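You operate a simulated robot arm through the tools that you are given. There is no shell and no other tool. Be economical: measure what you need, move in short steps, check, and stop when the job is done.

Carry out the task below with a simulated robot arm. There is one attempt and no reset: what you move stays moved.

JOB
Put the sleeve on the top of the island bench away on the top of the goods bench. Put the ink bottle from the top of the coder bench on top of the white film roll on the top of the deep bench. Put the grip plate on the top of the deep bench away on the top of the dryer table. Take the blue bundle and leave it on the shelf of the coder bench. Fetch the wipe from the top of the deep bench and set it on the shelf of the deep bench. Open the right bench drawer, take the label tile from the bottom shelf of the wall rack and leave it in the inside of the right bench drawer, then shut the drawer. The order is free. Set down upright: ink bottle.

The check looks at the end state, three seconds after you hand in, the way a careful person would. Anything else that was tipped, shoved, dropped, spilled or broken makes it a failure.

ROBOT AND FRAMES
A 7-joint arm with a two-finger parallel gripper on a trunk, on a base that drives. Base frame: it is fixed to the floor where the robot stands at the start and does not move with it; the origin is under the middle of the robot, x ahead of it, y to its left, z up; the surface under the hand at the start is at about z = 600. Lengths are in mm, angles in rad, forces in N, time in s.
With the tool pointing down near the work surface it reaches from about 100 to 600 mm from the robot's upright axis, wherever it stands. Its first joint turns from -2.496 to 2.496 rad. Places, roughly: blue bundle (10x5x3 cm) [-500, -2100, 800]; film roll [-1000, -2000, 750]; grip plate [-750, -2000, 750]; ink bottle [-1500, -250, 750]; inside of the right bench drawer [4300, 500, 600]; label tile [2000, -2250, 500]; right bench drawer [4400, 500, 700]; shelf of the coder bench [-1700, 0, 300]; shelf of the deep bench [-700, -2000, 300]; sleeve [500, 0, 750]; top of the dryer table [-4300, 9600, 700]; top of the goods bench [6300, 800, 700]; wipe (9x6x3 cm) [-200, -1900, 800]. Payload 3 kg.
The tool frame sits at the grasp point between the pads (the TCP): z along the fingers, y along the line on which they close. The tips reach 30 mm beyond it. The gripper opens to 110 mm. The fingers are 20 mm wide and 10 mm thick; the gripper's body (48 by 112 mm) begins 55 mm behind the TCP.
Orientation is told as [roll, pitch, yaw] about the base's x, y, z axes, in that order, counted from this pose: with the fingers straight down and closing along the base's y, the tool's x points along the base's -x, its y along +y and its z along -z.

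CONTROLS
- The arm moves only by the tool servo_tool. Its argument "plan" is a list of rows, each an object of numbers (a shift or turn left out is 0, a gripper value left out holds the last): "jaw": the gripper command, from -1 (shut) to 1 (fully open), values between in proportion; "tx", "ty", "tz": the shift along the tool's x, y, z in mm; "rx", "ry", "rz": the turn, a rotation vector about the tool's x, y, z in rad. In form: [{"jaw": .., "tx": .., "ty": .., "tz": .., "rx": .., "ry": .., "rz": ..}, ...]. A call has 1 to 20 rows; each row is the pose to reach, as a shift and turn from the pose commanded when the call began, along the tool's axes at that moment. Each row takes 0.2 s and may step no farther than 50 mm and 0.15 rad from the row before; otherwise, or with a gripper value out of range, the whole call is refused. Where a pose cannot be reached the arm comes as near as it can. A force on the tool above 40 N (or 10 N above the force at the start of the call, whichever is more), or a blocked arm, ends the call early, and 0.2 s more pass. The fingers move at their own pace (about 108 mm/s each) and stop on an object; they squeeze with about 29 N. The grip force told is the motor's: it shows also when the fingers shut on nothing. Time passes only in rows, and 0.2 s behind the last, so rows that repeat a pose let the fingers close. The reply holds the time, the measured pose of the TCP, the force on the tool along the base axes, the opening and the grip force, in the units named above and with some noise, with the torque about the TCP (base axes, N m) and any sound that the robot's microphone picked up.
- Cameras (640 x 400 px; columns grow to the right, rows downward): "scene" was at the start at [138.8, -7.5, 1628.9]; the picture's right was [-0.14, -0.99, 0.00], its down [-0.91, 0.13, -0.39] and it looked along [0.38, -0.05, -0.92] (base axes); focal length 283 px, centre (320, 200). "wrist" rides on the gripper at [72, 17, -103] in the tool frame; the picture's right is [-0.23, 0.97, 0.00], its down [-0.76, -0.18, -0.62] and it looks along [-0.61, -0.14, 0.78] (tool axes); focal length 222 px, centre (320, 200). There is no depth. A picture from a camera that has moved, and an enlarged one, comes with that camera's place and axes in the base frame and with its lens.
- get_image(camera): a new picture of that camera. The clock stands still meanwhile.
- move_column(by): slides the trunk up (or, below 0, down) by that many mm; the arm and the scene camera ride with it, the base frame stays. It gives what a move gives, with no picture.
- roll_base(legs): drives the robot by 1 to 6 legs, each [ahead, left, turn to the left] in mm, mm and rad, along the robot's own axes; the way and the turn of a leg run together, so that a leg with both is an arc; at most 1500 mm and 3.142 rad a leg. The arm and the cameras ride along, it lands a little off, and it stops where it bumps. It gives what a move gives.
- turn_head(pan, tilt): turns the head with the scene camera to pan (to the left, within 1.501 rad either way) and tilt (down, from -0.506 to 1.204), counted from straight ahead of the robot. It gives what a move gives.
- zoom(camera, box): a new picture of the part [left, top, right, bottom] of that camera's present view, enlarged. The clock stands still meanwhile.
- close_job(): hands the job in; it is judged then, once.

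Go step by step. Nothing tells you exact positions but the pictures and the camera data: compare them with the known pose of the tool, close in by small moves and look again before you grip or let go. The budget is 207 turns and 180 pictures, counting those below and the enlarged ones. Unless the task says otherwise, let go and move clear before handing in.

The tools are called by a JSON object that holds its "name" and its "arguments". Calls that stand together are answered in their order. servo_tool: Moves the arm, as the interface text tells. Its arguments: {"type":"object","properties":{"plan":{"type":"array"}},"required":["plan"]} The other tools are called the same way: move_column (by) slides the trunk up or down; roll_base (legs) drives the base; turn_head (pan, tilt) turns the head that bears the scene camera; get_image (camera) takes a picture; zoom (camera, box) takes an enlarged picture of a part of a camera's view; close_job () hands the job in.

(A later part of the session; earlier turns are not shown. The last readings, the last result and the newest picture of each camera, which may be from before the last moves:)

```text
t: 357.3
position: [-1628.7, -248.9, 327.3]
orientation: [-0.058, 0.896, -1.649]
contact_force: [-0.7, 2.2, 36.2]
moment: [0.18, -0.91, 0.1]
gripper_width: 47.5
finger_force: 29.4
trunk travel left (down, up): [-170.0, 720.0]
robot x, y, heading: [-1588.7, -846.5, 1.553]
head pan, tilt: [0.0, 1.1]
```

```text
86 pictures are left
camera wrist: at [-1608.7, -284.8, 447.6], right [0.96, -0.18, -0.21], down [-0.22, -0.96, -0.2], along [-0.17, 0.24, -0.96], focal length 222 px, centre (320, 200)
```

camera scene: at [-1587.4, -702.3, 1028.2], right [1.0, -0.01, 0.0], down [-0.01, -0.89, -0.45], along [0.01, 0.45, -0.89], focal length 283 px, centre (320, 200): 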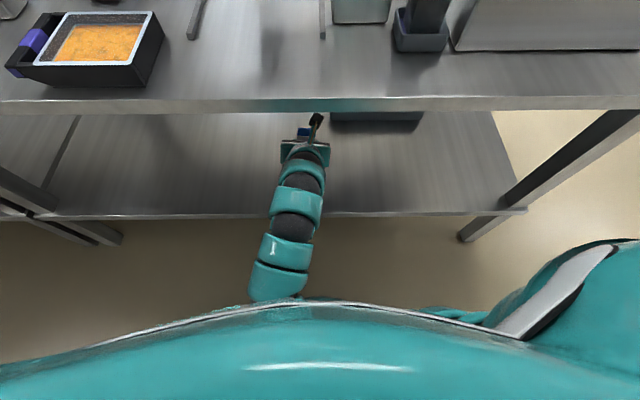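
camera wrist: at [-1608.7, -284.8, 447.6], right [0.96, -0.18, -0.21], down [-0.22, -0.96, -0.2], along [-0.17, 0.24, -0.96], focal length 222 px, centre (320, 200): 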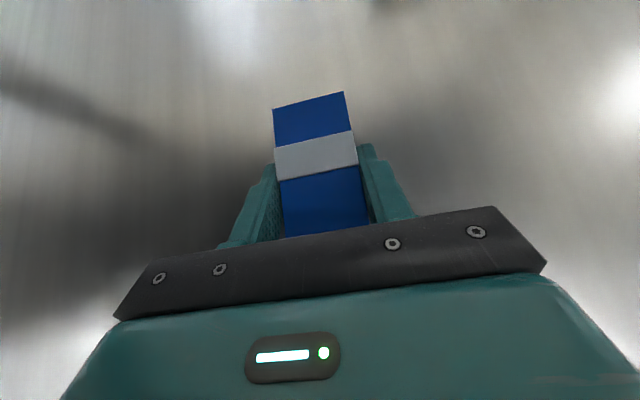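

Good contact at z=327, 36 N. I'll ease off, release and withdraw.

{"name": "servo_tool", "arguments": {"plan": [{"tx": 3, "tz": -2}, {"tx": 3, "tz": -2, "jaw": 0.3}, {"tx": 3, "tz": -2, "jaw": 0.5}, {"tx": 8, "tz": -10}, {"tx": 18, "tz": -40}, {"tx": 30, "tz": -70}]}}

{"name": "get_image", "arguments": {"camera": "wrist"}}

```text
t: 358.7
position: [-1630.1, -286.6, 388.8]
orientation: [-0.054, 0.886, -1.647]
contact_force: [0.6, -0.3, 0.1]
moment: [0.02, -0.01, 0.01]
gripper_width: 82.5
finger_force: 0.0
trunk travel left (down, up): [-170.0, 720.0]
robot x, y, heading: [-1587.4, -847.4, 1.559]
head pan, tilt: [0.0, 1.1]
```

```text
85 pictures are left
camera wrist: at [-1609.1, -320.8, 509.7], right [0.96, -0.18, -0.21], down [-0.22, -0.96, -0.19], along [-0.17, 0.23, -0.96], focal length 222 px, centre (320, 200)
```

wrist: 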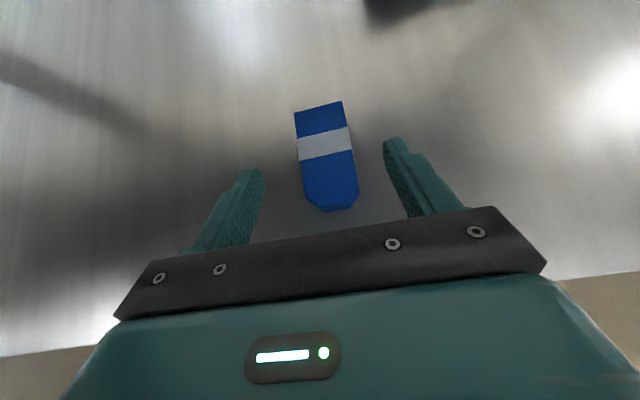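

The bundle is flat on the shelf. Now the ink bottle: I'll back out, raise the trunk and look closely at it.

{"name": "roll_base", "arguments": {"legs": [[-220, -200, 0]]}}

{"name": "move_column", "arguments": {"by": 400}}

{"name": "move_column", "arguments": {"by": 200}}

{"name": "turn_head", "arguments": {"pan": 0.0, "tilt": 0.75}}

{"name": "zoom", "arguments": {"camera": "scene", "box": [200, 120, 440, 270]}}

{"name": "get_image", "arguments": {"camera": "wrist"}}

```text
t: 360.7
position: [-1437.6, -507.1, 388.8]
orientation: [-0.054, 0.885, -1.642]
contact_force: [0.0, 0.0, 0.4]
moment: [-0.02, 0.03, 0.02]
gripper_width: 82.4
finger_force: 0.0
trunk travel left (down, up): [-170.0, 720.0]
robot x, y, heading: [-1393.3, -1066.4, 1.565]
head pan, tilt: [0.0, 1.1]
```

```text
t: 364.6
position: [-1437.6, -506.3, 790.0]
orientation: [-0.054, 0.886, -1.643]
contact_force: [-1.0, -1.4, 0.5]
moment: [0.0, 0.04, 0.0]
gripper_width: 82.4
finger_force: 0.0
trunk travel left (down, up): [-570.0, 320.0]
robot x, y, heading: [-1393.3, -1066.2, 1.56]
head pan, tilt: [0.0, 1.1]
```

```text
t: 366.7
position: [-1438.3, -506.8, 990.5]
orientation: [-0.053, 0.887, -1.642]
contact_force: [1.0, 0.6, -0.5]
moment: [0.0, 0.02, 0.03]
gripper_width: 82.6
finger_force: 0.0
trunk travel left (down, up): [-770.0, 120.0]
robot x, y, heading: [-1395.0, -1067.0, 1.562]
head pan, tilt: [0.0, 1.1]
```

```text
t: 367.6
position: [-1438.1, -507.3, 989.0]
orientation: [-0.055, 0.886, -1.643]
contact_force: [0.3, 0.3, 0.1]
moment: [-0.01, 0.04, -0.01]
gripper_width: 82.4
finger_force: 0.1
trunk travel left (down, up): [-770.0, 120.0]
robot x, y, heading: [-1396.0, -1063.7, 1.564]
head pan, tilt: [0.0, 0.75]
```

```text
2.67 times, centred on (320, 195) of scene
camera zoom: at [-1393.3, -903.5, 1654.0], right [1.0, -0.01, 0.0], down [-0.01, -0.68, -0.73], along [0.01, 0.73, -0.68], focal length 755 px, centre (320, 213)
```

zoom: 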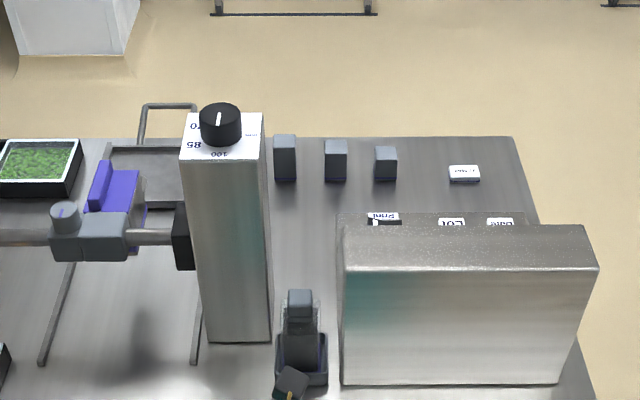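

```text
83 pictures are left
camera wrist: at [-1417.5, -541.6, 1110.0], right [0.96, -0.17, -0.21], down [-0.21, -0.96, -0.19], along [-0.17, 0.23, -0.96], focal length 222 px, centre (320, 200)
```

wrist: 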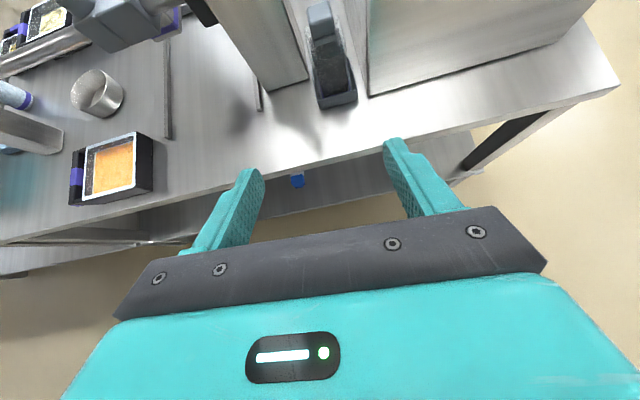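

{"name": "zoom", "arguments": {"camera": "wrist", "box": [240, 0, 432, 120]}}

{"name": "turn_head", "arguments": {"pan": 0.3, "tilt": 0.85}}

{"name": "zoom", "arguments": {"camera": "scene", "box": [330, 130, 530, 255]}}

```text
3.33 times, centred on (336, 60) of wrist
camera zoom: at [-1417.5, -541.6, 1110.0], right [0.96, -0.17, -0.21], down [-0.21, -0.96, -0.19], along [-0.17, 0.23, -0.96], focal length 740 px, centre (267, 667)
```

zoom: 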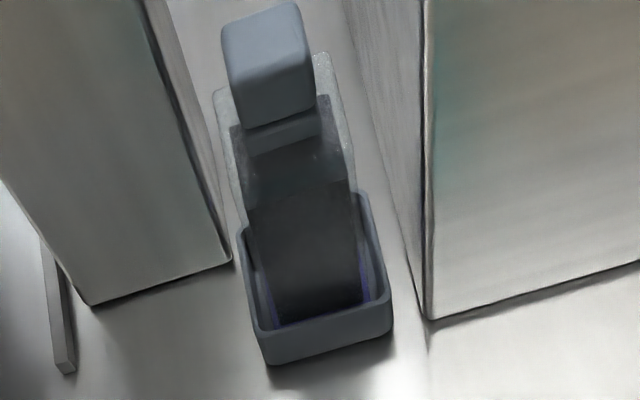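

```text
t: 368.4
position: [-1438.4, -508.2, 989.5]
orientation: [-0.053, 0.886, -1.643]
contact_force: [-0.2, 0.2, -0.4]
moment: [-0.02, 0.0, 0.01]
gripper_width: 82.8
finger_force: 0.1
trunk travel left (down, up): [-770.0, 120.0]
robot x, y, heading: [-1400.3, -1068.5, 1.563]
head pan, tilt: [0.3, 0.85]
```

```text
3.20 times, centred on (430, 192) of scene
camera zoom: at [-1416.5, -911.4, 1646.1], right [0.96, 0.29, 0.0], down [0.21, -0.72, -0.66], along [-0.19, 0.63, -0.75], focal length 906 px, centre (-32, 224)
```

zoom: 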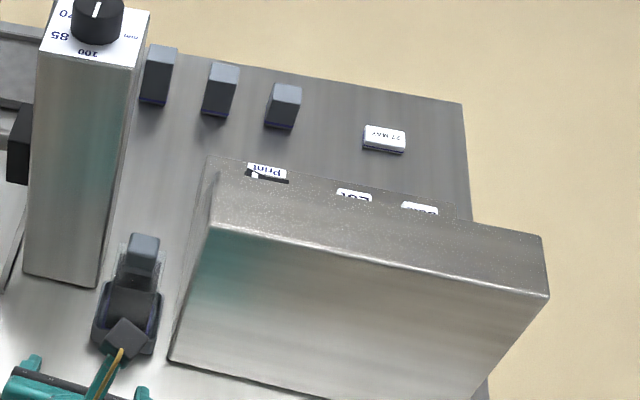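

The ink bottle stands in a low holder between a tall column and a metal box. Its square cap, about 37 mm, is at (-1415, -239, 870). I'll position in front of the cap and look.

{"name": "roll_base", "arguments": {"legs": [[180, -23, 0]]}}

{"name": "servo_tool", "arguments": {"plan": [{"jaw": 0.0}, {"jaw": 0.0}]}}

{"name": "move_column", "arguments": {"by": -108}}

{"name": "get_image", "arguments": {"camera": "wrist"}}

{"name": "get_image", "arguments": {"camera": "scene"}}

```text
t: 369.9
position: [-1413.1, -327.4, 988.1]
orientation: [-0.054, 0.884, -1.642]
contact_force: [-0.1, -0.3, -0.5]
moment: [-0.04, -0.01, 0.02]
gripper_width: 82.7
finger_force: 0.0
trunk travel left (down, up): [-770.0, 120.0]
robot x, y, heading: [-1371.8, -888.0, 1.569]
head pan, tilt: [0.3, 0.85]
```

```text
t: 370.5
position: [-1413.5, -328.2, 988.2]
orientation: [-0.053, 0.886, -1.643]
contact_force: [-0.3, 0.2, 0.1]
moment: [-0.02, -0.03, 0.0]
gripper_width: 55.1
finger_force: 0.1
trunk travel left (down, up): [-770.0, 120.0]
robot x, y, heading: [-1371.7, -889.2, 1.555]
head pan, tilt: [0.3, 0.85]
```

```text
t: 371.9
position: [-1412.9, -328.3, 882.9]
orientation: [-0.054, 0.887, -1.644]
contact_force: [0.1, 0.3, 0.1]
moment: [-0.04, -0.02, 0.01]
gripper_width: 55.0
finger_force: 0.0
trunk travel left (down, up): [-662.0, 228.0]
robot x, y, heading: [-1374.2, -888.5, 1.559]
head pan, tilt: [0.3, 0.85]
```

```text
80 pictures are left
camera wrist: at [-1392.9, -362.2, 1002.0], right [0.96, -0.17, -0.21], down [-0.21, -0.96, -0.19], along [-0.17, 0.23, -0.96], focal length 222 px, centre (320, 200)
```

wrist: 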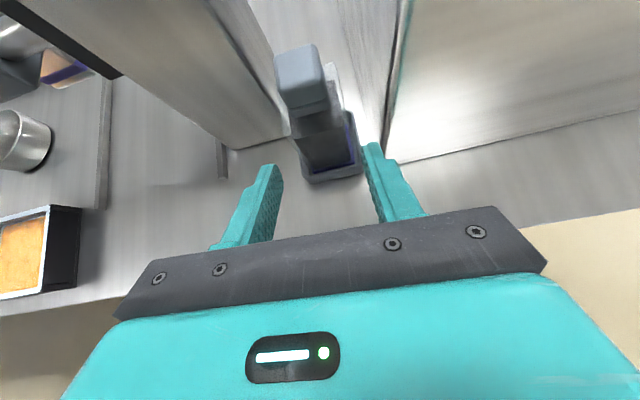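

```text
79 pictures are left
camera scene: at [-1391.7, -732.0, 1538.1], right [0.96, 0.29, 0.0], down [0.22, -0.72, -0.66], along [-0.19, 0.63, -0.75], focal length 283 px, centre (320, 200)
```

scene: 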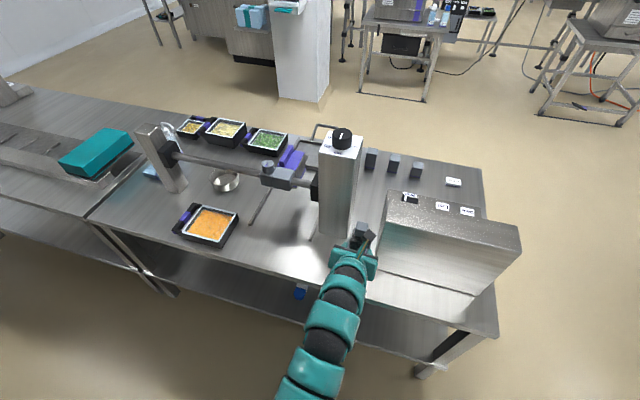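

The cap refines to (-1415, -237), top z≈876. I'll slide the fingers forward to straddle it.

{"name": "servo_tool", "arguments": {"plan": [{"tx": 12, "ty": -2, "tz": 22, "jaw": 0.08}, {"tx": 22, "ty": -4, "tz": 40}, {"tx": 22, "ty": -4, "tz": 40}]}}

{"name": "get_image", "arguments": {"camera": "wrist"}}

```text
t: 372.7
position: [-1417.2, -281.2, 873.0]
orientation: [-0.055, 0.886, -1.645]
contact_force: [0.2, -0.5, -0.3]
moment: [-0.01, 0.0, -0.01]
gripper_width: 59.4
finger_force: 0.0
trunk travel left (down, up): [-662.0, 228.0]
robot x, y, heading: [-1370.2, -885.4, 1.561]
head pan, tilt: [0.3, 0.85]
```

```text
78 pictures are left
camera wrist: at [-1396.8, -316.6, 993.8], right [0.96, -0.17, -0.21], down [-0.21, -0.96, -0.19], along [-0.17, 0.23, -0.96], focal length 222 px, centre (320, 200)
```

wrist: 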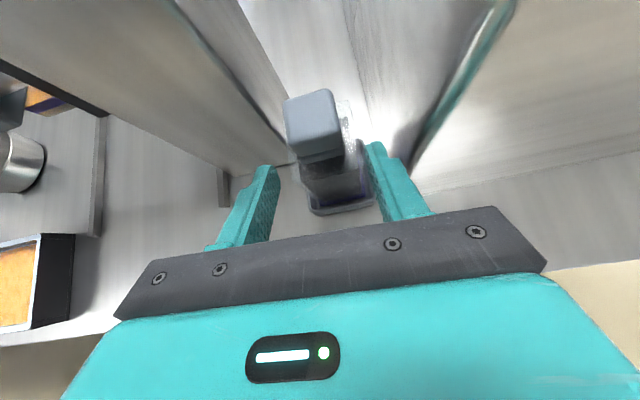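

{"name": "servo_tool", "arguments": {"plan": [{"tx": 9, "ty": 1, "tz": 15}, {"tx": 17.5, "ty": 1, "tz": 31}, {"tx": 17.5, "ty": 1, "tz": 31}]}}

{"name": "get_image", "arguments": {"camera": "wrist"}}

```text
t: 373.5
position: [-1414.9, -247.9, 867.2]
orientation: [-0.055, 0.887, -1.643]
contact_force: [-0.2, 0.4, 0.9]
moment: [-0.01, 0.02, 0.02]
gripper_width: 59.5
finger_force: 0.0
trunk travel left (down, up): [-662.0, 228.0]
robot x, y, heading: [-1369.8, -883.6, 1.562]
head pan, tilt: [0.3, 0.85]
```

```text
77 pictures are left
camera wrist: at [-1393.9, -282.3, 987.4], right [0.96, -0.17, -0.21], down [-0.21, -0.96, -0.19], along [-0.17, 0.23, -0.96], focal length 222 px, centre (320, 200)
```

wrist: 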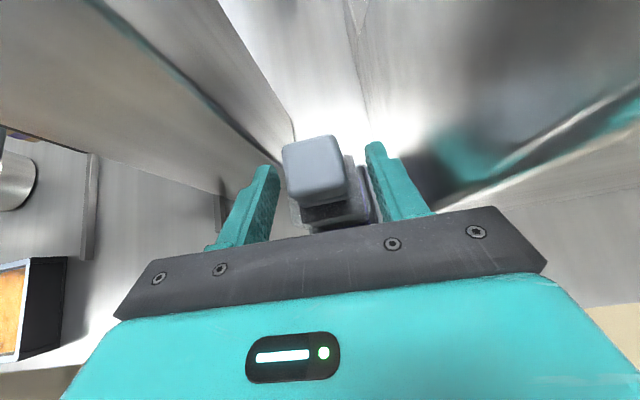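

The cap is between the fingertips. I'll close and lift straight up.

{"name": "servo_tool", "arguments": {"plan": [{"jaw": -1}, {"jaw": -1}, {"jaw": -1}, {"tx": 8, "tz": -6.3}, {"tx": 23, "tz": -19}, {"tx": 46, "tz": -38}]}}

{"name": "get_image", "arguments": {"camera": "wrist"}}

{"name": "zoom", "arguments": {"camera": "scene", "box": [270, 150, 450, 270]}}

```text
t: 374.9
position: [-1412.7, -248.8, 927.8]
orientation: [-0.054, 0.885, -1.64]
contact_force: [-0.2, 1.1, -3.3]
moment: [-0.04, 0.01, 0.0]
gripper_width: 42.6
finger_force: 28.8
trunk travel left (down, up): [-662.0, 228.0]
robot x, y, heading: [-1371.2, -886.8, 1.559]
head pan, tilt: [0.3, 0.85]
heard: snap
```

```text
76 pictures are left
camera wrist: at [-1392.0, -282.5, 1048.1], right [0.96, -0.17, -0.21], down [-0.21, -0.96, -0.19], along [-0.17, 0.23, -0.96], focal length 222 px, centre (320, 200)
```

wrist: 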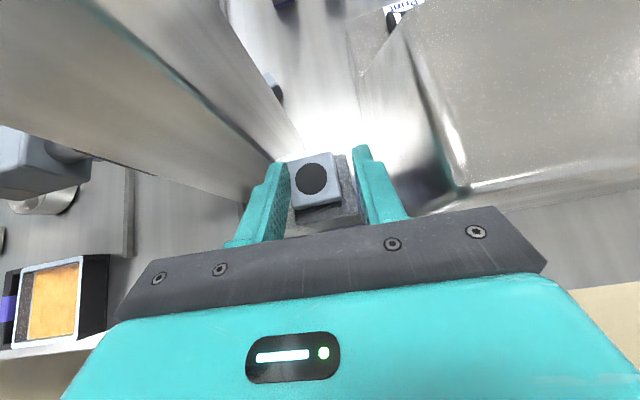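

```text
3.33 times, centred on (360, 210) of scene
camera zoom: at [-1391.8, -731.7, 1538.0], right [0.96, 0.29, 0.0], down [0.22, -0.72, -0.66], along [-0.19, 0.63, -0.75], focal length 944 px, centre (187, 167)
```

zoom: 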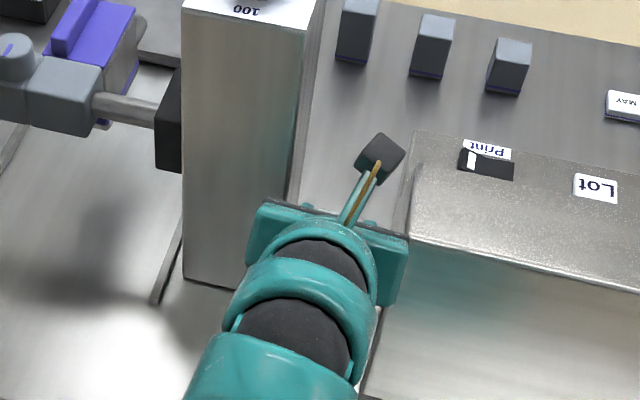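

I heard a snap. I'll look closely at the bottle before moving on.

{"name": "zoom", "arguments": {"camera": "wrist", "box": [240, 130, 400, 230]}}

```text
4.00 times, centred on (320, 180) of wrist
camera zoom: at [-1392.0, -282.5, 1048.1], right [0.96, -0.17, -0.21], down [-0.21, -0.96, -0.19], along [-0.17, 0.23, -0.96], focal length 888 px, centre (320, 280)
```

zoom: 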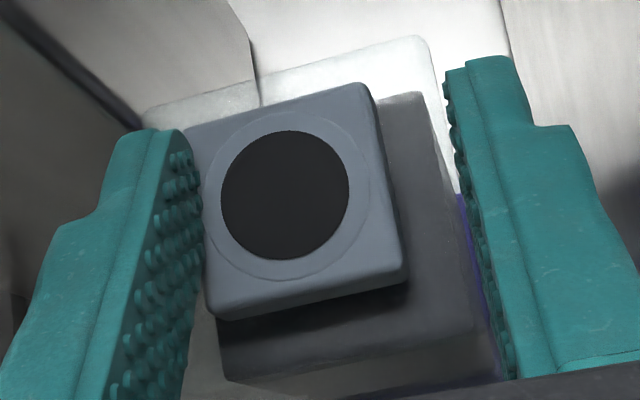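

The bottle is held by its body, but the cap's top now looks different. I'll back out a little and inspect the bottle and the holder area.

{"name": "roll_base", "arguments": {"legs": [[-230, 0, 0]]}}

{"name": "turn_head", "arguments": {"pan": 0.0, "tilt": 0.85}}

{"name": "zoom", "arguments": {"camera": "scene", "box": [200, 100, 440, 270]}}

{"name": "get_image", "arguments": {"camera": "wrist"}}

```text
t: 376.6
position: [-1413.9, -480.1, 928.1]
orientation: [-0.054, 0.888, -1.638]
contact_force: [-0.5, -0.4, -4.1]
moment: [0.0, -0.02, -0.04]
gripper_width: 42.3
finger_force: 29.0
trunk travel left (down, up): [-662.0, 228.0]
robot x, y, heading: [-1374.0, -1118.3, 1.566]
head pan, tilt: [0.3, 0.85]
```

```text
t: 377.4
position: [-1415.9, -479.4, 927.1]
orientation: [-0.054, 0.888, -1.639]
contact_force: [0.4, -0.5, -3.0]
moment: [-0.09, 0.01, -0.01]
gripper_width: 42.5
finger_force: 28.7
trunk travel left (down, up): [-662.0, 228.0]
robot x, y, heading: [-1373.4, -1117.9, 1.562]
head pan, tilt: [0.0, 0.85]
```

```text
2.35 times, centred on (320, 185) of scene
camera zoom: at [-1370.7, -959.6, 1538.0], right [1.0, 0.0, 0.0], down [0.0, -0.75, -0.66], along [0.0, 0.66, -0.75], focal length 666 px, centre (320, 235)
```

zoom: 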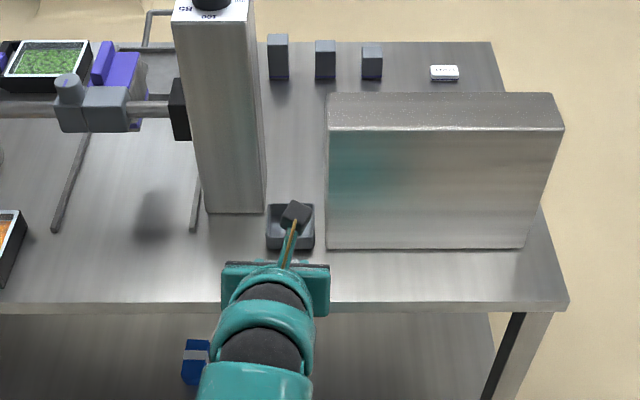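

```text
72 pictures are left
camera wrist: at [-1395.0, -513.9, 1047.6], right [0.96, -0.17, -0.21], down [-0.21, -0.96, -0.19], along [-0.17, 0.23, -0.96], focal length 222 px, centre (320, 200)
```

wrist: 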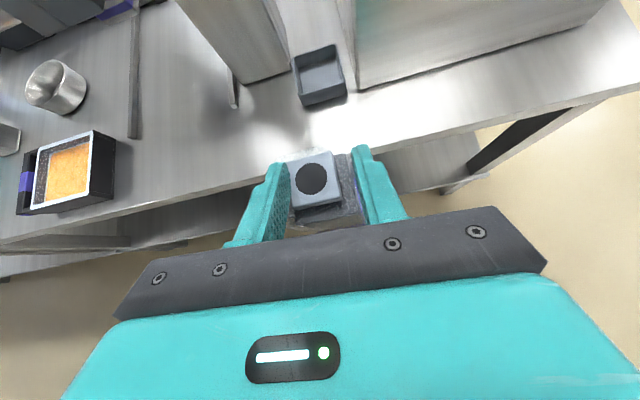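

The holder is empty and no loose part is visible on the bench. I'll shift the hand sideways so the head camera can see the bottle itself.

{"name": "servo_tool", "arguments": {"plan": [{"ty": -45}, {"ty": -90}, {"ty": -135}, {"ty": -180}, {"ty": -225}, {"ty": -260}, {"ty": -260}]}}

{"name": "turn_head", "arguments": {"pan": 0.55, "tilt": 0.85}}

{"name": "zoom", "arguments": {"camera": "scene", "box": [240, 120, 400, 220]}}

```text
t: 379.0
position: [-1673.0, -471.8, 934.8]
orientation: [-0.054, 0.885, -1.64]
contact_force: [-0.4, 0.0, -2.9]
moment: [-0.05, -0.04, 0.0]
gripper_width: 42.4
finger_force: 29.2
trunk travel left (down, up): [-662.0, 228.0]
robot x, y, heading: [-1374.9, -1119.9, 1.567]
head pan, tilt: [0.0, 0.85]
```

```text
t: 380.0
position: [-1674.9, -471.2, 935.2]
orientation: [-0.054, 0.886, -1.638]
contact_force: [0.1, 0.1, -2.9]
moment: [-0.07, -0.02, 0.0]
gripper_width: 42.2
finger_force: 29.4
trunk travel left (down, up): [-662.0, 228.0]
robot x, y, heading: [-1372.0, -1118.5, 1.565]
head pan, tilt: [0.55, 0.85]
```

```text
4.00 times, centred on (320, 170) of scene
camera zoom: at [-1411.7, -970.7, 1538.0], right [0.86, 0.52, 0.0], down [0.39, -0.64, -0.66], along [-0.34, 0.56, -0.75], focal length 1132 px, centre (320, 320)
```

zoom: 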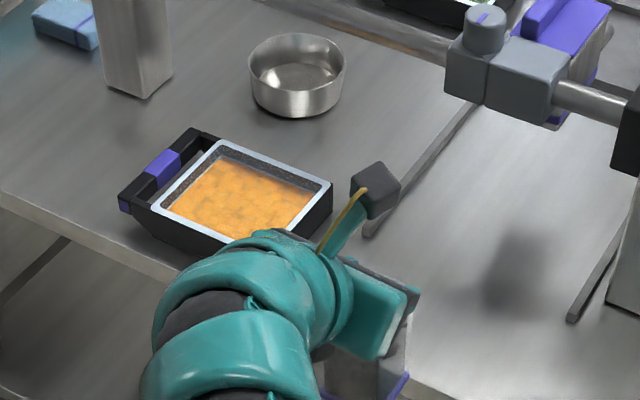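

{"name": "zoom", "arguments": {"camera": "scene", "box": [290, 180, 370, 230]}}

```text
8.00 times, centred on (330, 205) of scene
camera zoom: at [-1411.7, -970.7, 1538.0], right [0.86, 0.52, 0.0], down [0.39, -0.64, -0.66], along [-0.34, 0.56, -0.75], focal length 2264 px, centre (240, 160)
```

zoom: 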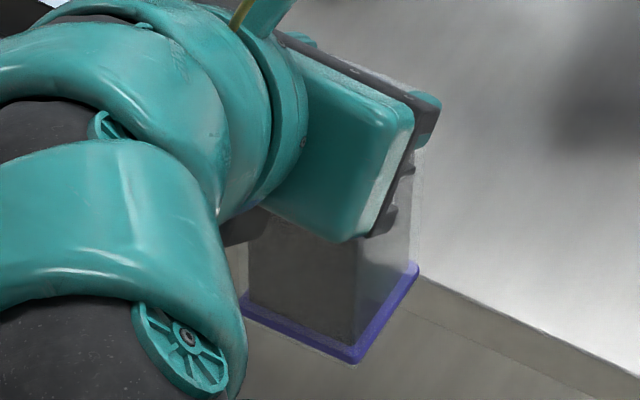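

The bottle body looks whole and upright in the grip. I'll take one wider look around the holder for anything fallen.

{"name": "turn_head", "arguments": {"pan": -0.15, "tilt": 0.8}}

{"name": "zoom", "arguments": {"camera": "scene", "box": [120, 60, 440, 260]}}

{"name": "zoom", "arguments": {"camera": "wrist", "box": [240, 130, 400, 230]}}

```text
t: 381.1
position: [-1675.4, -471.1, 934.5]
orientation: [-0.054, 0.886, -1.638]
contact_force: [-0.5, -0.1, -2.8]
moment: [-0.09, 0.02, 0.01]
gripper_width: 42.5
finger_force: 29.1
trunk travel left (down, up): [-662.0, 228.0]
robot x, y, heading: [-1374.9, -1120.9, 1.563]
head pan, tilt: [-0.15, 0.799]
```

```text
2.00 times, centred on (280, 160) of scene
camera zoom: at [-1358.8, -957.9, 1542.0], right [0.99, -0.15, 0.0], down [-0.11, -0.71, -0.7], along [0.11, 0.69, -0.72], focal length 566 px, centre (400, 280)
```

zoom: 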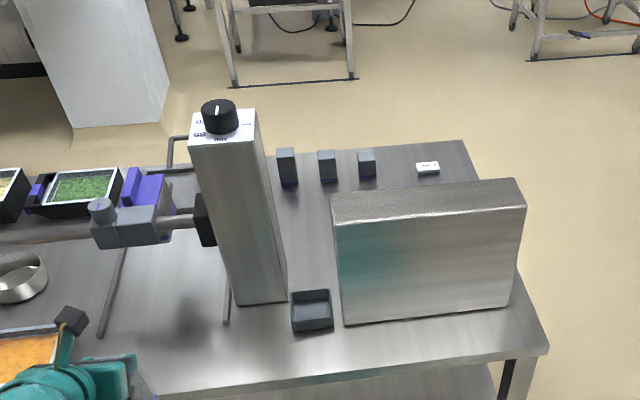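

```text
4.00 times, centred on (320, 180) of wrist
camera zoom: at [-1654.1, -506.1, 1055.4], right [0.96, -0.17, -0.21], down [-0.21, -0.96, -0.19], along [-0.17, 0.23, -0.96], focal length 888 px, centre (320, 280)
```

zoom: 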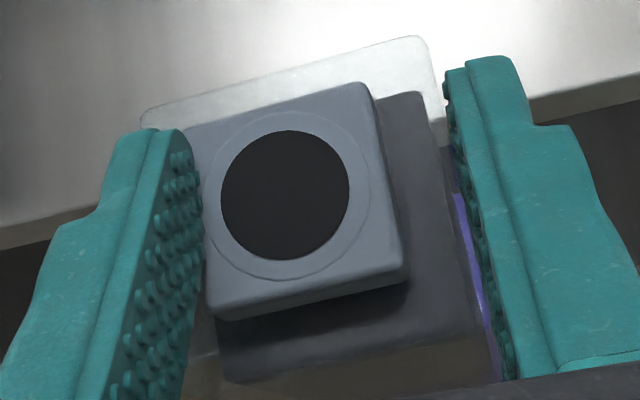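

Nothing has fallen. I'll recentre the arm, raise the trunk, and turn towards the deep bench's film roll.

{"name": "servo_tool", "arguments": {"plan": [{"ty": 45}, {"ty": 90}, {"ty": 135}, {"ty": 180}, {"ty": 225}, {"ty": 260}, {"ty": 260}]}}

{"name": "move_column", "arguments": {"by": 180}}

{"name": "roll_base", "arguments": {"legs": [[60, 0, 0], [0, 0, 3.14], [0, 300, 0]]}}

{"name": "turn_head", "arguments": {"pan": 0.0, "tilt": 0.7}}

{"name": "get_image", "arguments": {"camera": "scene"}}

```text
t: 382.6
position: [-1417.0, -476.8, 925.8]
orientation: [-0.054, 0.886, -1.638]
contact_force: [0.2, -0.9, -3.6]
moment: [-0.04, -0.03, 0.0]
gripper_width: 42.4
finger_force: 28.7
trunk travel left (down, up): [-662.0, 228.0]
robot x, y, heading: [-1371.1, -1116.4, 1.564]
head pan, tilt: [-0.15, 0.799]
```

```text
t: 384.6
position: [-1415.6, -477.9, 1106.0]
orientation: [-0.053, 0.886, -1.639]
contact_force: [-0.5, 0.9, -3.7]
moment: [-0.01, -0.02, 0.01]
gripper_width: 42.3
finger_force: 29.5
trunk travel left (down, up): [-842.0, 48.0]
robot x, y, heading: [-1373.1, -1120.2, 1.568]
head pan, tilt: [-0.15, 0.799]
```

```text
t: 394.6
position: [-1042.6, -1707.6, 1105.6]
orientation: [-0.054, 0.886, 1.489]
contact_force: [-0.1, -0.3, -3.5]
moment: [0.04, 0.01, 0.0]
gripper_width: 42.5
finger_force: 28.6
trunk travel left (down, up): [-842.0, 48.0]
robot x, y, heading: [-1075.0, -1063.6, -1.597]
head pan, tilt: [-0.15, 0.799]
```

```text
t: 395.2
position: [-1043.5, -1706.9, 1105.6]
orientation: [-0.054, 0.885, 1.485]
contact_force: [0.2, 0.2, -3.2]
moment: [0.08, 0.05, 0.02]
gripper_width: 42.2
finger_force: 29.7
trunk travel left (down, up): [-842.0, 48.0]
robot x, y, heading: [-1075.4, -1065.0, -1.593]
head pan, tilt: [0.0, 0.7]
```

```text
67 pictures are left
camera scene: at [-1078.0, -1230.4, 1730.2], right [-1.0, 0.02, 0.0], down [0.02, 0.64, -0.76], along [-0.02, -0.76, -0.64], focal length 283 px, centre (320, 200)
```

scene: 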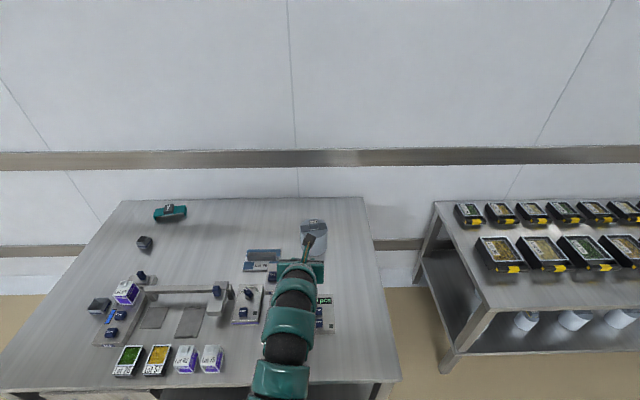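

{"name": "zoom", "arguments": {"camera": "scene", "box": [230, 190, 390, 290]}}

{"name": "get_image", "arguments": {"camera": "wrist"}}

```text
4.00 times, centred on (310, 240) of scene
camera zoom: at [-1078.0, -1230.4, 1730.2], right [-1.0, 0.02, 0.0], down [0.02, 0.64, -0.76], along [-0.02, -0.76, -0.64], focal length 1132 px, centre (360, 40)
```

zoom: 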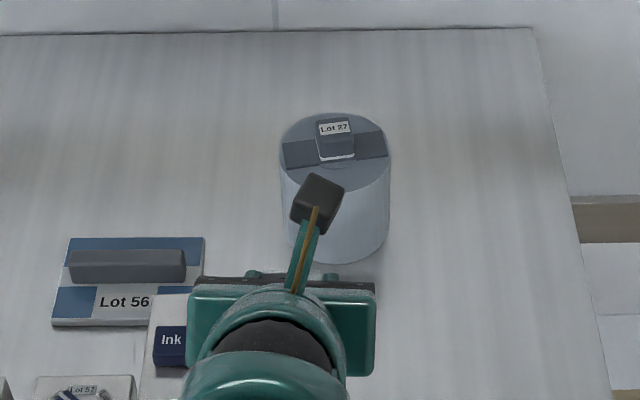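

```text
65 pictures are left
camera wrist: at [-1062.3, -1671.1, 1226.3], right [-0.96, 0.18, -0.21], down [0.23, 0.96, -0.19], along [0.17, -0.23, -0.96], focal length 222 px, centre (320, 200)
```

wrist: 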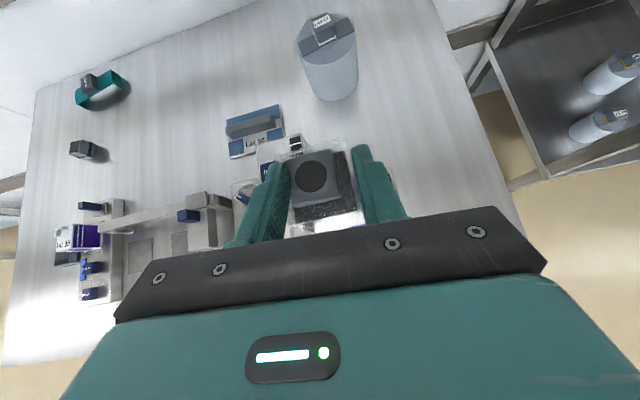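

{"name": "zoom", "arguments": {"camera": "wrist", "box": [270, 0, 400, 110]}}

```text
3.64 times, centred on (335, 55) of wrist
camera zoom: at [-1062.3, -1671.1, 1226.3], right [-0.96, 0.18, -0.21], down [0.23, 0.96, -0.19], along [0.17, -0.23, -0.96], focal length 808 px, centre (266, 727)
```

zoom: 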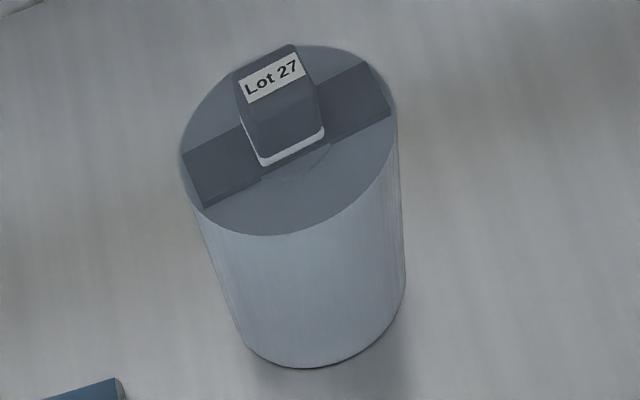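

The roll is about 116 mm across, with a small "Lot 27" block on a bar across its top, at centre (-1073,-2076) and top z≈863. I'll go closer and extend over it to study the top.

{"name": "roll_base", "arguments": {"legs": [[180, -30, 0.02]]}}

{"name": "servo_tool", "arguments": {"plan": [{"tx": 25, "tz": 31}, {"tx": 51, "tz": 62}, {"tx": 70, "tz": 86}, {"tx": 70, "tz": 86}]}}

{"name": "get_image", "arguments": {"camera": "wrist"}}

```text
t: 396.8
position: [-1062.6, -1886.7, 1105.7]
orientation: [-0.054, 0.885, 1.507]
contact_force: [0.8, 0.2, -3.9]
moment: [0.02, 0.04, 0.04]
gripper_width: 42.2
finger_force: 29.2
trunk travel left (down, up): [-842.0, 48.0]
robot x, y, heading: [-1109.4, -1245.1, -1.569]
head pan, tilt: [0.0, 0.7]
```

```text
t: 397.8
position: [-1064.7, -1995.8, 1106.0]
orientation: [-0.053, 0.887, 1.505]
contact_force: [0.1, 0.8, -3.6]
moment: [0.06, 0.04, -0.01]
gripper_width: 42.6
finger_force: 29.0
trunk travel left (down, up): [-842.0, 48.0]
robot x, y, heading: [-1105.7, -1246.4, -1.57]
head pan, tilt: [0.0, 0.7]
```

```text
63 pictures are left
camera wrist: at [-1084.9, -1960.2, 1226.9], right [-0.96, 0.17, -0.21], down [0.21, 0.96, -0.19], along [0.17, -0.23, -0.96], focal length 222 px, centre (320, 200)
```

wrist: 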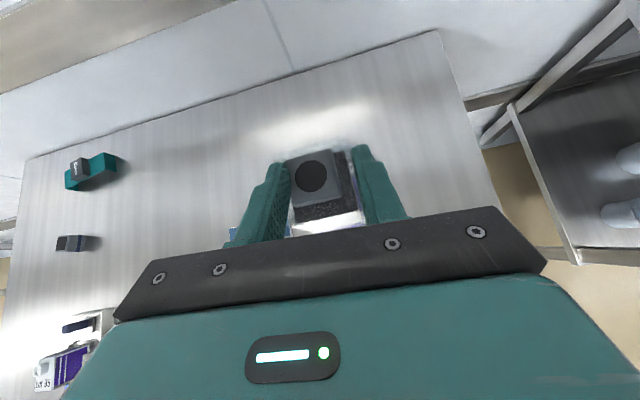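

The bottle hides the roll from the wrist camera. I'll swing the hand aside to study the roll's top with the head camera.

{"name": "servo_tool", "arguments": {"plan": [{"ty": -45}, {"ty": -90}, {"ty": -135}, {"ty": -180}, {"ty": -220}, {"ty": -220}]}}

{"name": "zoom", "arguments": {"camera": "scene", "box": [250, 160, 410, 260]}}

```text
t: 399.2
position: [-845.6, -2003.1, 1112.3]
orientation: [-0.055, 0.885, 1.505]
contact_force: [-0.4, -0.2, -3.3]
moment: [0.04, 0.02, 0.01]
gripper_width: 42.5
finger_force: 29.2
trunk travel left (down, up): [-842.0, 48.0]
robot x, y, heading: [-1109.9, -1245.9, -1.574]
head pan, tilt: [0.0, 0.7]
```

```text
4.00 times, centred on (330, 210) of scene
camera zoom: at [-1108.3, -1410.4, 1730.2], right [-1.0, 0.0, 0.0], down [0.0, 0.64, -0.76], along [0.0, -0.76, -0.64], focal length 1132 px, centre (280, 160)
```

zoom: 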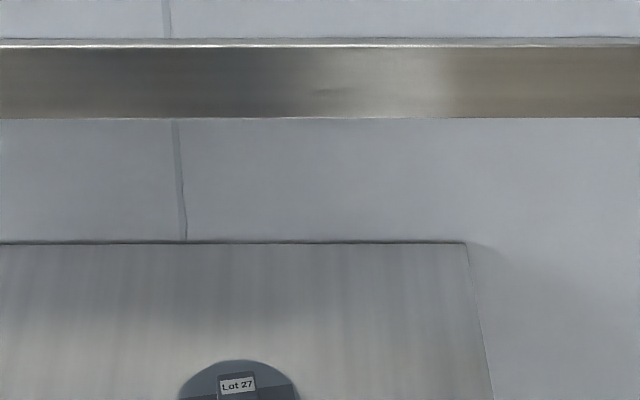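

{"name": "zoom", "arguments": {"camera": "scene", "box": [282, 240, 338, 275]}}

```text
11.43 times, centred on (310, 258) of scene
camera zoom: at [-1108.3, -1410.4, 1730.2], right [-1.0, 0.0, 0.0], down [0.0, 0.64, -0.76], along [0.0, -0.76, -0.64], focal length 3235 px, centre (434, -457)
```

zoom: 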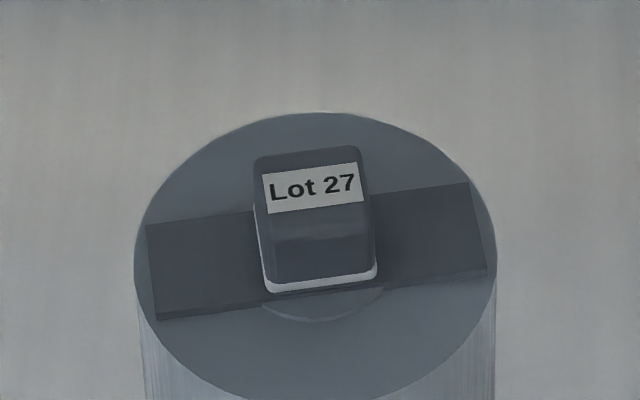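

The roll has a solid, flat-topped block (36×37×27 mm) at its centre, about (-1069, -2067), top z≈904, so the bottle can stand on it. I'll swing back and align over it.

{"name": "servo_tool", "arguments": {"plan": [{"ty": 45}, {"ty": 90}, {"ty": 135}, {"ty": 180}, {"ty": 220}, {"ty": 222, "tx": 20, "tz": 25}, {"ty": 225, "tx": 41, "tz": 50}, {"ty": 225, "tx": 41, "tz": 50}]}}

{"name": "get_image", "arguments": {"camera": "wrist"}}

{"name": "turn_head", "arguments": {"pan": 0.0, "tilt": 0.85}}

{"name": "zoom", "arguments": {"camera": "scene", "box": [240, 140, 400, 240]}}

```text
t: 401.0
position: [-1071.0, -2062.1, 1106.8]
orientation: [-0.053, 0.885, 1.504]
contact_force: [-0.3, 0.4, -3.3]
moment: [0.06, 0.01, 0.02]
gripper_width: 42.4
finger_force: 28.9
trunk travel left (down, up): [-842.0, 48.0]
robot x, y, heading: [-1111.3, -1246.7, -1.575]
head pan, tilt: [0.0, 0.7]
```

```text
60 pictures are left
camera wrist: at [-1090.8, -2026.3, 1226.6], right [-0.96, 0.17, -0.21], down [0.21, 0.96, -0.19], along [0.17, -0.23, -0.96], focal length 222 px, centre (320, 200)
```

wrist: 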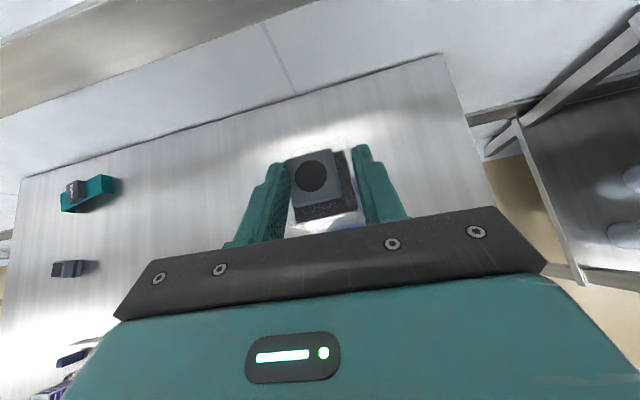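

```text
t: 401.7
position: [-1072.5, -2062.4, 1106.0]
orientation: [-0.054, 0.884, 1.504]
contact_force: [-1.3, -0.5, -2.8]
moment: [0.06, 0.02, 0.02]
gripper_width: 42.3
finger_force: 29.2
trunk travel left (down, up): [-842.0, 48.0]
robot x, y, heading: [-1108.2, -1244.6, -1.572]
head pan, tilt: [0.0, 0.85]
```

```text
4.00 times, centred on (320, 190) of scene
camera zoom: at [-1107.2, -1403.7, 1718.0], right [-1.0, 0.0, 0.0], down [0.0, 0.75, -0.66], along [0.0, -0.66, -0.75], focal length 1132 px, centre (320, 240)
```

zoom: 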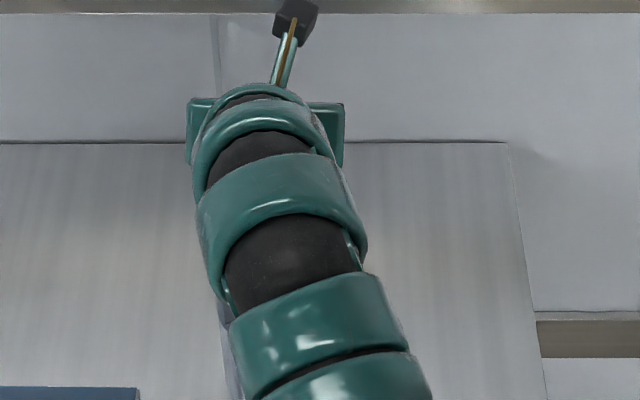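

{"name": "move_column", "arguments": {"by": -65}}

{"name": "servo_tool", "arguments": {"plan": [{"tx": -4, "tz": 3}, {"tx": -7, "tz": 5.5}, {"tx": -9, "tz": 7.2}, {"tx": -11, "tz": 9}, {"tx": -12.5, "tz": 10.3}, {"tx": -14, "tz": 11.5}, {"tx": -15.5, "tz": 12.8}]}}

```text
t: 402.7
position: [-1072.0, -2062.5, 1040.8]
orientation: [-0.054, 0.884, 1.505]
contact_force: [0.4, 0.0, -3.6]
moment: [0.05, 0.04, 0.0]
gripper_width: 42.5
finger_force: 29.0
trunk travel left (down, up): [-777.0, 113.0]
robot x, y, heading: [-1108.7, -1244.6, -1.574]
head pan, tilt: [0.0, 0.85]
```

```text
t: 403.5
position: [-1071.5, -2062.7, 1039.4]
orientation: [-0.062, 0.904, 1.5]
contact_force: [-2.9, 6.5, 21.3]
moment: [0.41, -0.13, 0.08]
gripper_width: 42.7
finger_force: 29.0
trunk travel left (down, up): [-777.0, 113.0]
robot x, y, heading: [-1105.9, -1244.7, -1.574]
head pan, tilt: [0.0, 0.85]
stopped in row 4: the force on the tool passed its limit at 43 N (the readings are from after the stop); the commanded pose is now the measured one
```

Contact came about 20 mm earlier than expected. I'll check the view before releasing.

{"name": "zoom", "arguments": {"camera": "wrist", "box": [220, 120, 420, 245]}}

{"name": "zoom", "arguments": {"camera": "scene", "box": [240, 120, 400, 220]}}

```text
3.20 times, centred on (320, 182) of wrist
camera zoom: at [-1091.5, -2024.7, 1159.2], right [-0.96, 0.16, -0.22], down [0.21, 0.96, -0.21], along [0.17, -0.24, -0.95], focal length 711 px, centre (320, 256)
```

zoom: 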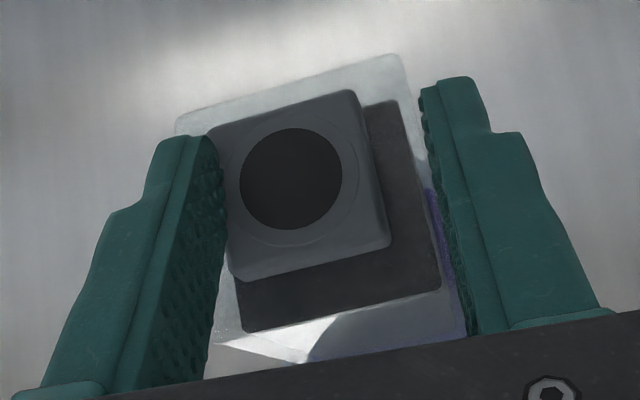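

```text
4.00 times, centred on (320, 170) of scene
camera zoom: at [-1107.5, -1399.9, 1653.4], right [-1.0, 0.0, 0.0], down [0.0, 0.75, -0.66], along [0.0, -0.66, -0.75], focal length 1132 px, centre (320, 320)
```

zoom: 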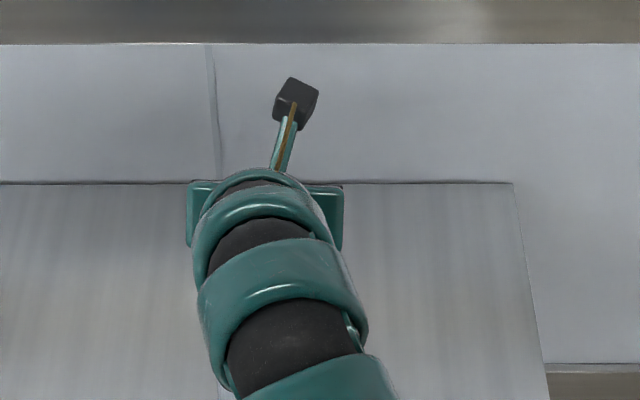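

Cross-checking with the side view, the bottle extends 138 mm below the hand, so it is resting on the block at z≈900, centred within a few mm. I'll ease the pressure and open slowly.

{"name": "servo_tool", "arguments": {"plan": [{"tx": 0.8, "tz": -0.6}, {"tx": 0.8, "tz": -0.6, "ry": 0.01}, {"tx": 0.8, "tz": -0.6, "ry": 0.01}]}}

```text
t: 404.3
position: [-1071.8, -2061.5, 1039.3]
orientation: [-0.062, 0.911, 1.5]
contact_force: [-1.1, 6.3, 21.3]
moment: [0.41, -0.24, 0.07]
gripper_width: 42.1
finger_force: 28.7
trunk travel left (down, up): [-777.0, 113.0]
robot x, y, heading: [-1110.5, -1249.2, -1.578]
head pan, tilt: [0.0, 0.85]
```

{"name": "servo_tool", "arguments": {"plan": [{"tx": 1.5, "tz": -1.2, "ry": -0.015}, {"tx": 2.5, "tz": -2, "ry": -0.025}, {"tx": 2.5, "tz": -2, "ry": -0.025}]}}

```text
t: 405.1
position: [-1071.7, -2063.2, 1039.9]
orientation: [-0.057, 0.883, 1.501]
contact_force: [0.1, -5.1, 9.6]
moment: [-0.93, -0.15, -0.07]
gripper_width: 42.4
finger_force: 28.9
trunk travel left (down, up): [-777.0, 113.0]
robot x, y, heading: [-1109.1, -1244.3, -1.574]
head pan, tilt: [0.0, 0.85]
```

{"name": "servo_tool", "arguments": {"plan": [{"jaw": -0.2}, {"jaw": -0.15}, {"jaw": -0.1}, {"jaw": 0.0}, {"jaw": 0.1}, {"jaw": 0.1}]}}

{"name": "zoom", "arguments": {"camera": "wrist", "box": [220, 120, 420, 245]}}

```text
t: 406.5
position: [-1071.4, -2063.6, 1039.0]
orientation: [-0.059, 0.882, 1.503]
contact_force: [-0.1, 1.0, 1.6]
moment: [-0.03, -0.09, 0.04]
gripper_width: 60.5
finger_force: 0.1
trunk travel left (down, up): [-777.0, 113.0]
robot x, y, heading: [-1105.2, -1246.1, -1.575]
head pan, tilt: [0.0, 0.85]
```

```text
3.20 times, centred on (320, 182) of wrist
camera zoom: at [-1091.9, -2028.6, 1160.0], right [-0.96, 0.17, -0.21], down [0.21, 0.96, -0.19], along [0.17, -0.22, -0.96], focal length 711 px, centre (320, 256)
```

zoom: 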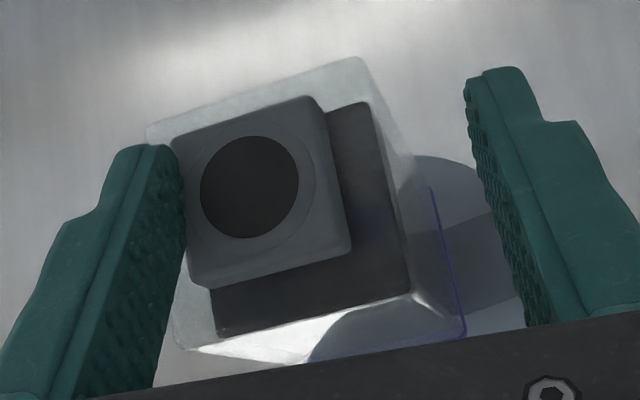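

The bottle settled upright (its top shifted a few mm as the slight wrist tilt was freed). I'll centre the fingers around it, then retreat.

{"name": "servo_tool", "arguments": {"plan": [{"ty": -3, "jaw": 0.2}, {"ty": -6, "jaw": 0.3}, {"ty": -6, "jaw": 0.3}]}}

{"name": "zoom", "arguments": {"camera": "wrist", "box": [220, 120, 420, 245]}}

```text
t: 407.3
position: [-1064.7, -2063.5, 1039.4]
orientation: [-0.058, 0.881, 1.503]
contact_force: [0.2, -0.3, 0.0]
moment: [0.02, 0.05, 0.0]
gripper_width: 71.6
finger_force: 0.1
trunk travel left (down, up): [-777.0, 113.0]
robot x, y, heading: [-1110.3, -1245.6, -1.572]
head pan, tilt: [0.0, 0.85]
```

```text
3.20 times, centred on (320, 182) of wrist
camera zoom: at [-1085.6, -2028.8, 1160.1], right [-0.96, 0.17, -0.21], down [0.21, 0.96, -0.19], along [0.17, -0.22, -0.96], focal length 711 px, centre (320, 256)
```

zoom: 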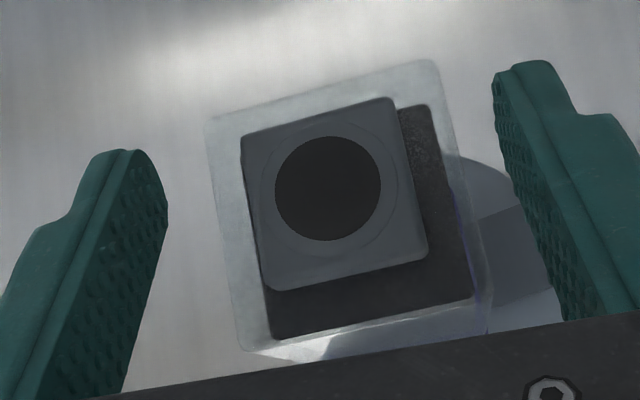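

The bottle stands free. I'll retreat along the finger axis.

{"name": "servo_tool", "arguments": {"plan": [{"tz": -20}, {"tz": -55}, {"tz": -100}, {"tz": -145}, {"tz": -190}, {"tz": -190}]}}

{"name": "get_image", "arguments": {"camera": "wrist"}}

```text
t: 408.7
position: [-1068.3, -1917.8, 1159.1]
orientation: [-0.056, 0.882, 1.505]
contact_force: [-0.4, -0.3, -0.4]
moment: [0.02, 0.02, 0.0]
gripper_width: 71.6
finger_force: 0.0
trunk travel left (down, up): [-777.0, 113.0]
robot x, y, heading: [-1105.5, -1247.0, -1.572]
head pan, tilt: [0.0, 0.85]
```

```text
54 pictures are left
camera wrist: at [-1088.0, -1882.9, 1279.7], right [-0.96, 0.17, -0.21], down [0.21, 0.96, -0.18], along [0.17, -0.22, -0.96], focal length 222 px, centre (320, 200)
```

wrist: 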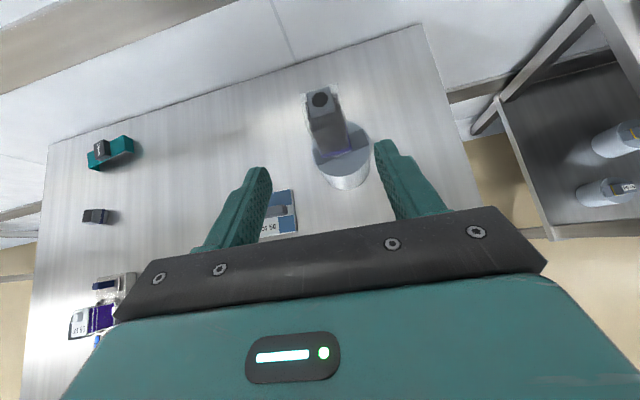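

{"name": "zoom", "arguments": {"camera": "wrist", "box": [270, 70, 400, 200]}}

```text
3.08 times, centred on (335, 135) of wrist
camera zoom: at [-1088.0, -1882.9, 1279.7], right [-0.96, 0.17, -0.21], down [0.21, 0.96, -0.18], along [0.17, -0.22, -0.96], focal length 684 px, centre (274, 400)
```

zoom: 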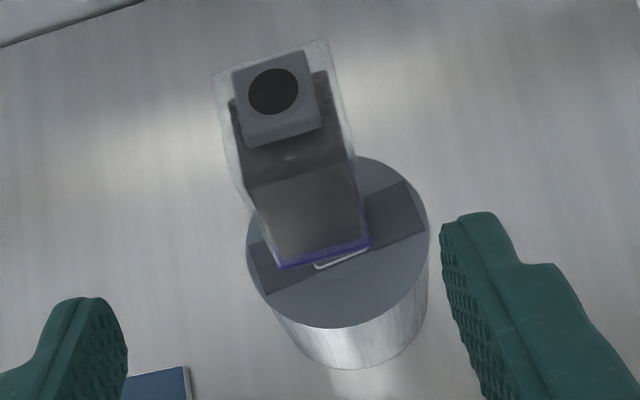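

The bottle stands upright, well centred on the roll. Next is the grip plate; I'll zoom on it.

{"name": "zoom", "arguments": {"camera": "wrist", "box": [240, 170, 310, 240]}}

{"name": "turn_head", "arguments": {"pan": 0.4, "tilt": 0.85}}

{"name": "get_image", "arguments": {"camera": "scene"}}

```text
5.71 times, centred on (275, 205) of wrist
camera zoom: at [-1088.0, -1882.9, 1279.7], right [-0.96, 0.17, -0.21], down [0.21, 0.96, -0.18], along [0.17, -0.22, -0.96], focal length 1269 px, centre (577, 171)
```

zoom: 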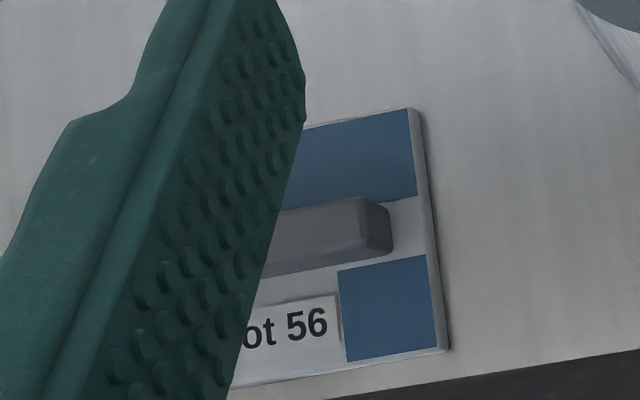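

```text
t: 409.6
position: [-1068.3, -1916.8, 1158.9]
orientation: [-0.059, 0.881, 1.503]
contact_force: [-0.3, 0.1, 0.3]
moment: [-0.05, -0.03, 0.0]
gripper_width: 71.6
finger_force: 0.0
trunk travel left (down, up): [-777.0, 113.0]
robot x, y, heading: [-1104.7, -1242.6, -1.571]
head pan, tilt: [0.4, 0.85]
```

```text
51 pictures are left
camera scene: at [-1076.7, -1397.0, 1653.0], right [-0.92, -0.38, 0.0], down [-0.29, 0.69, -0.66], along [0.25, -0.61, -0.75], focal length 283 px, centre (320, 200)
```

scene: 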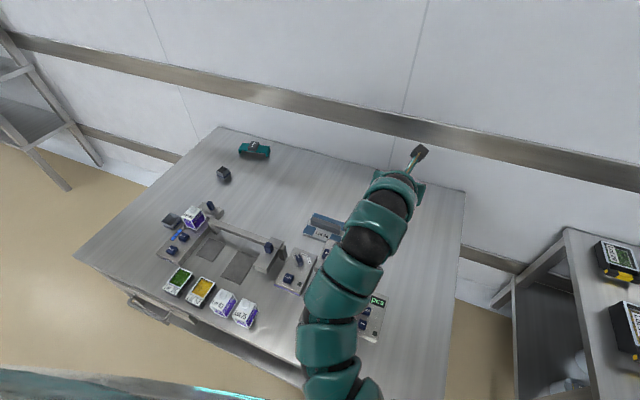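

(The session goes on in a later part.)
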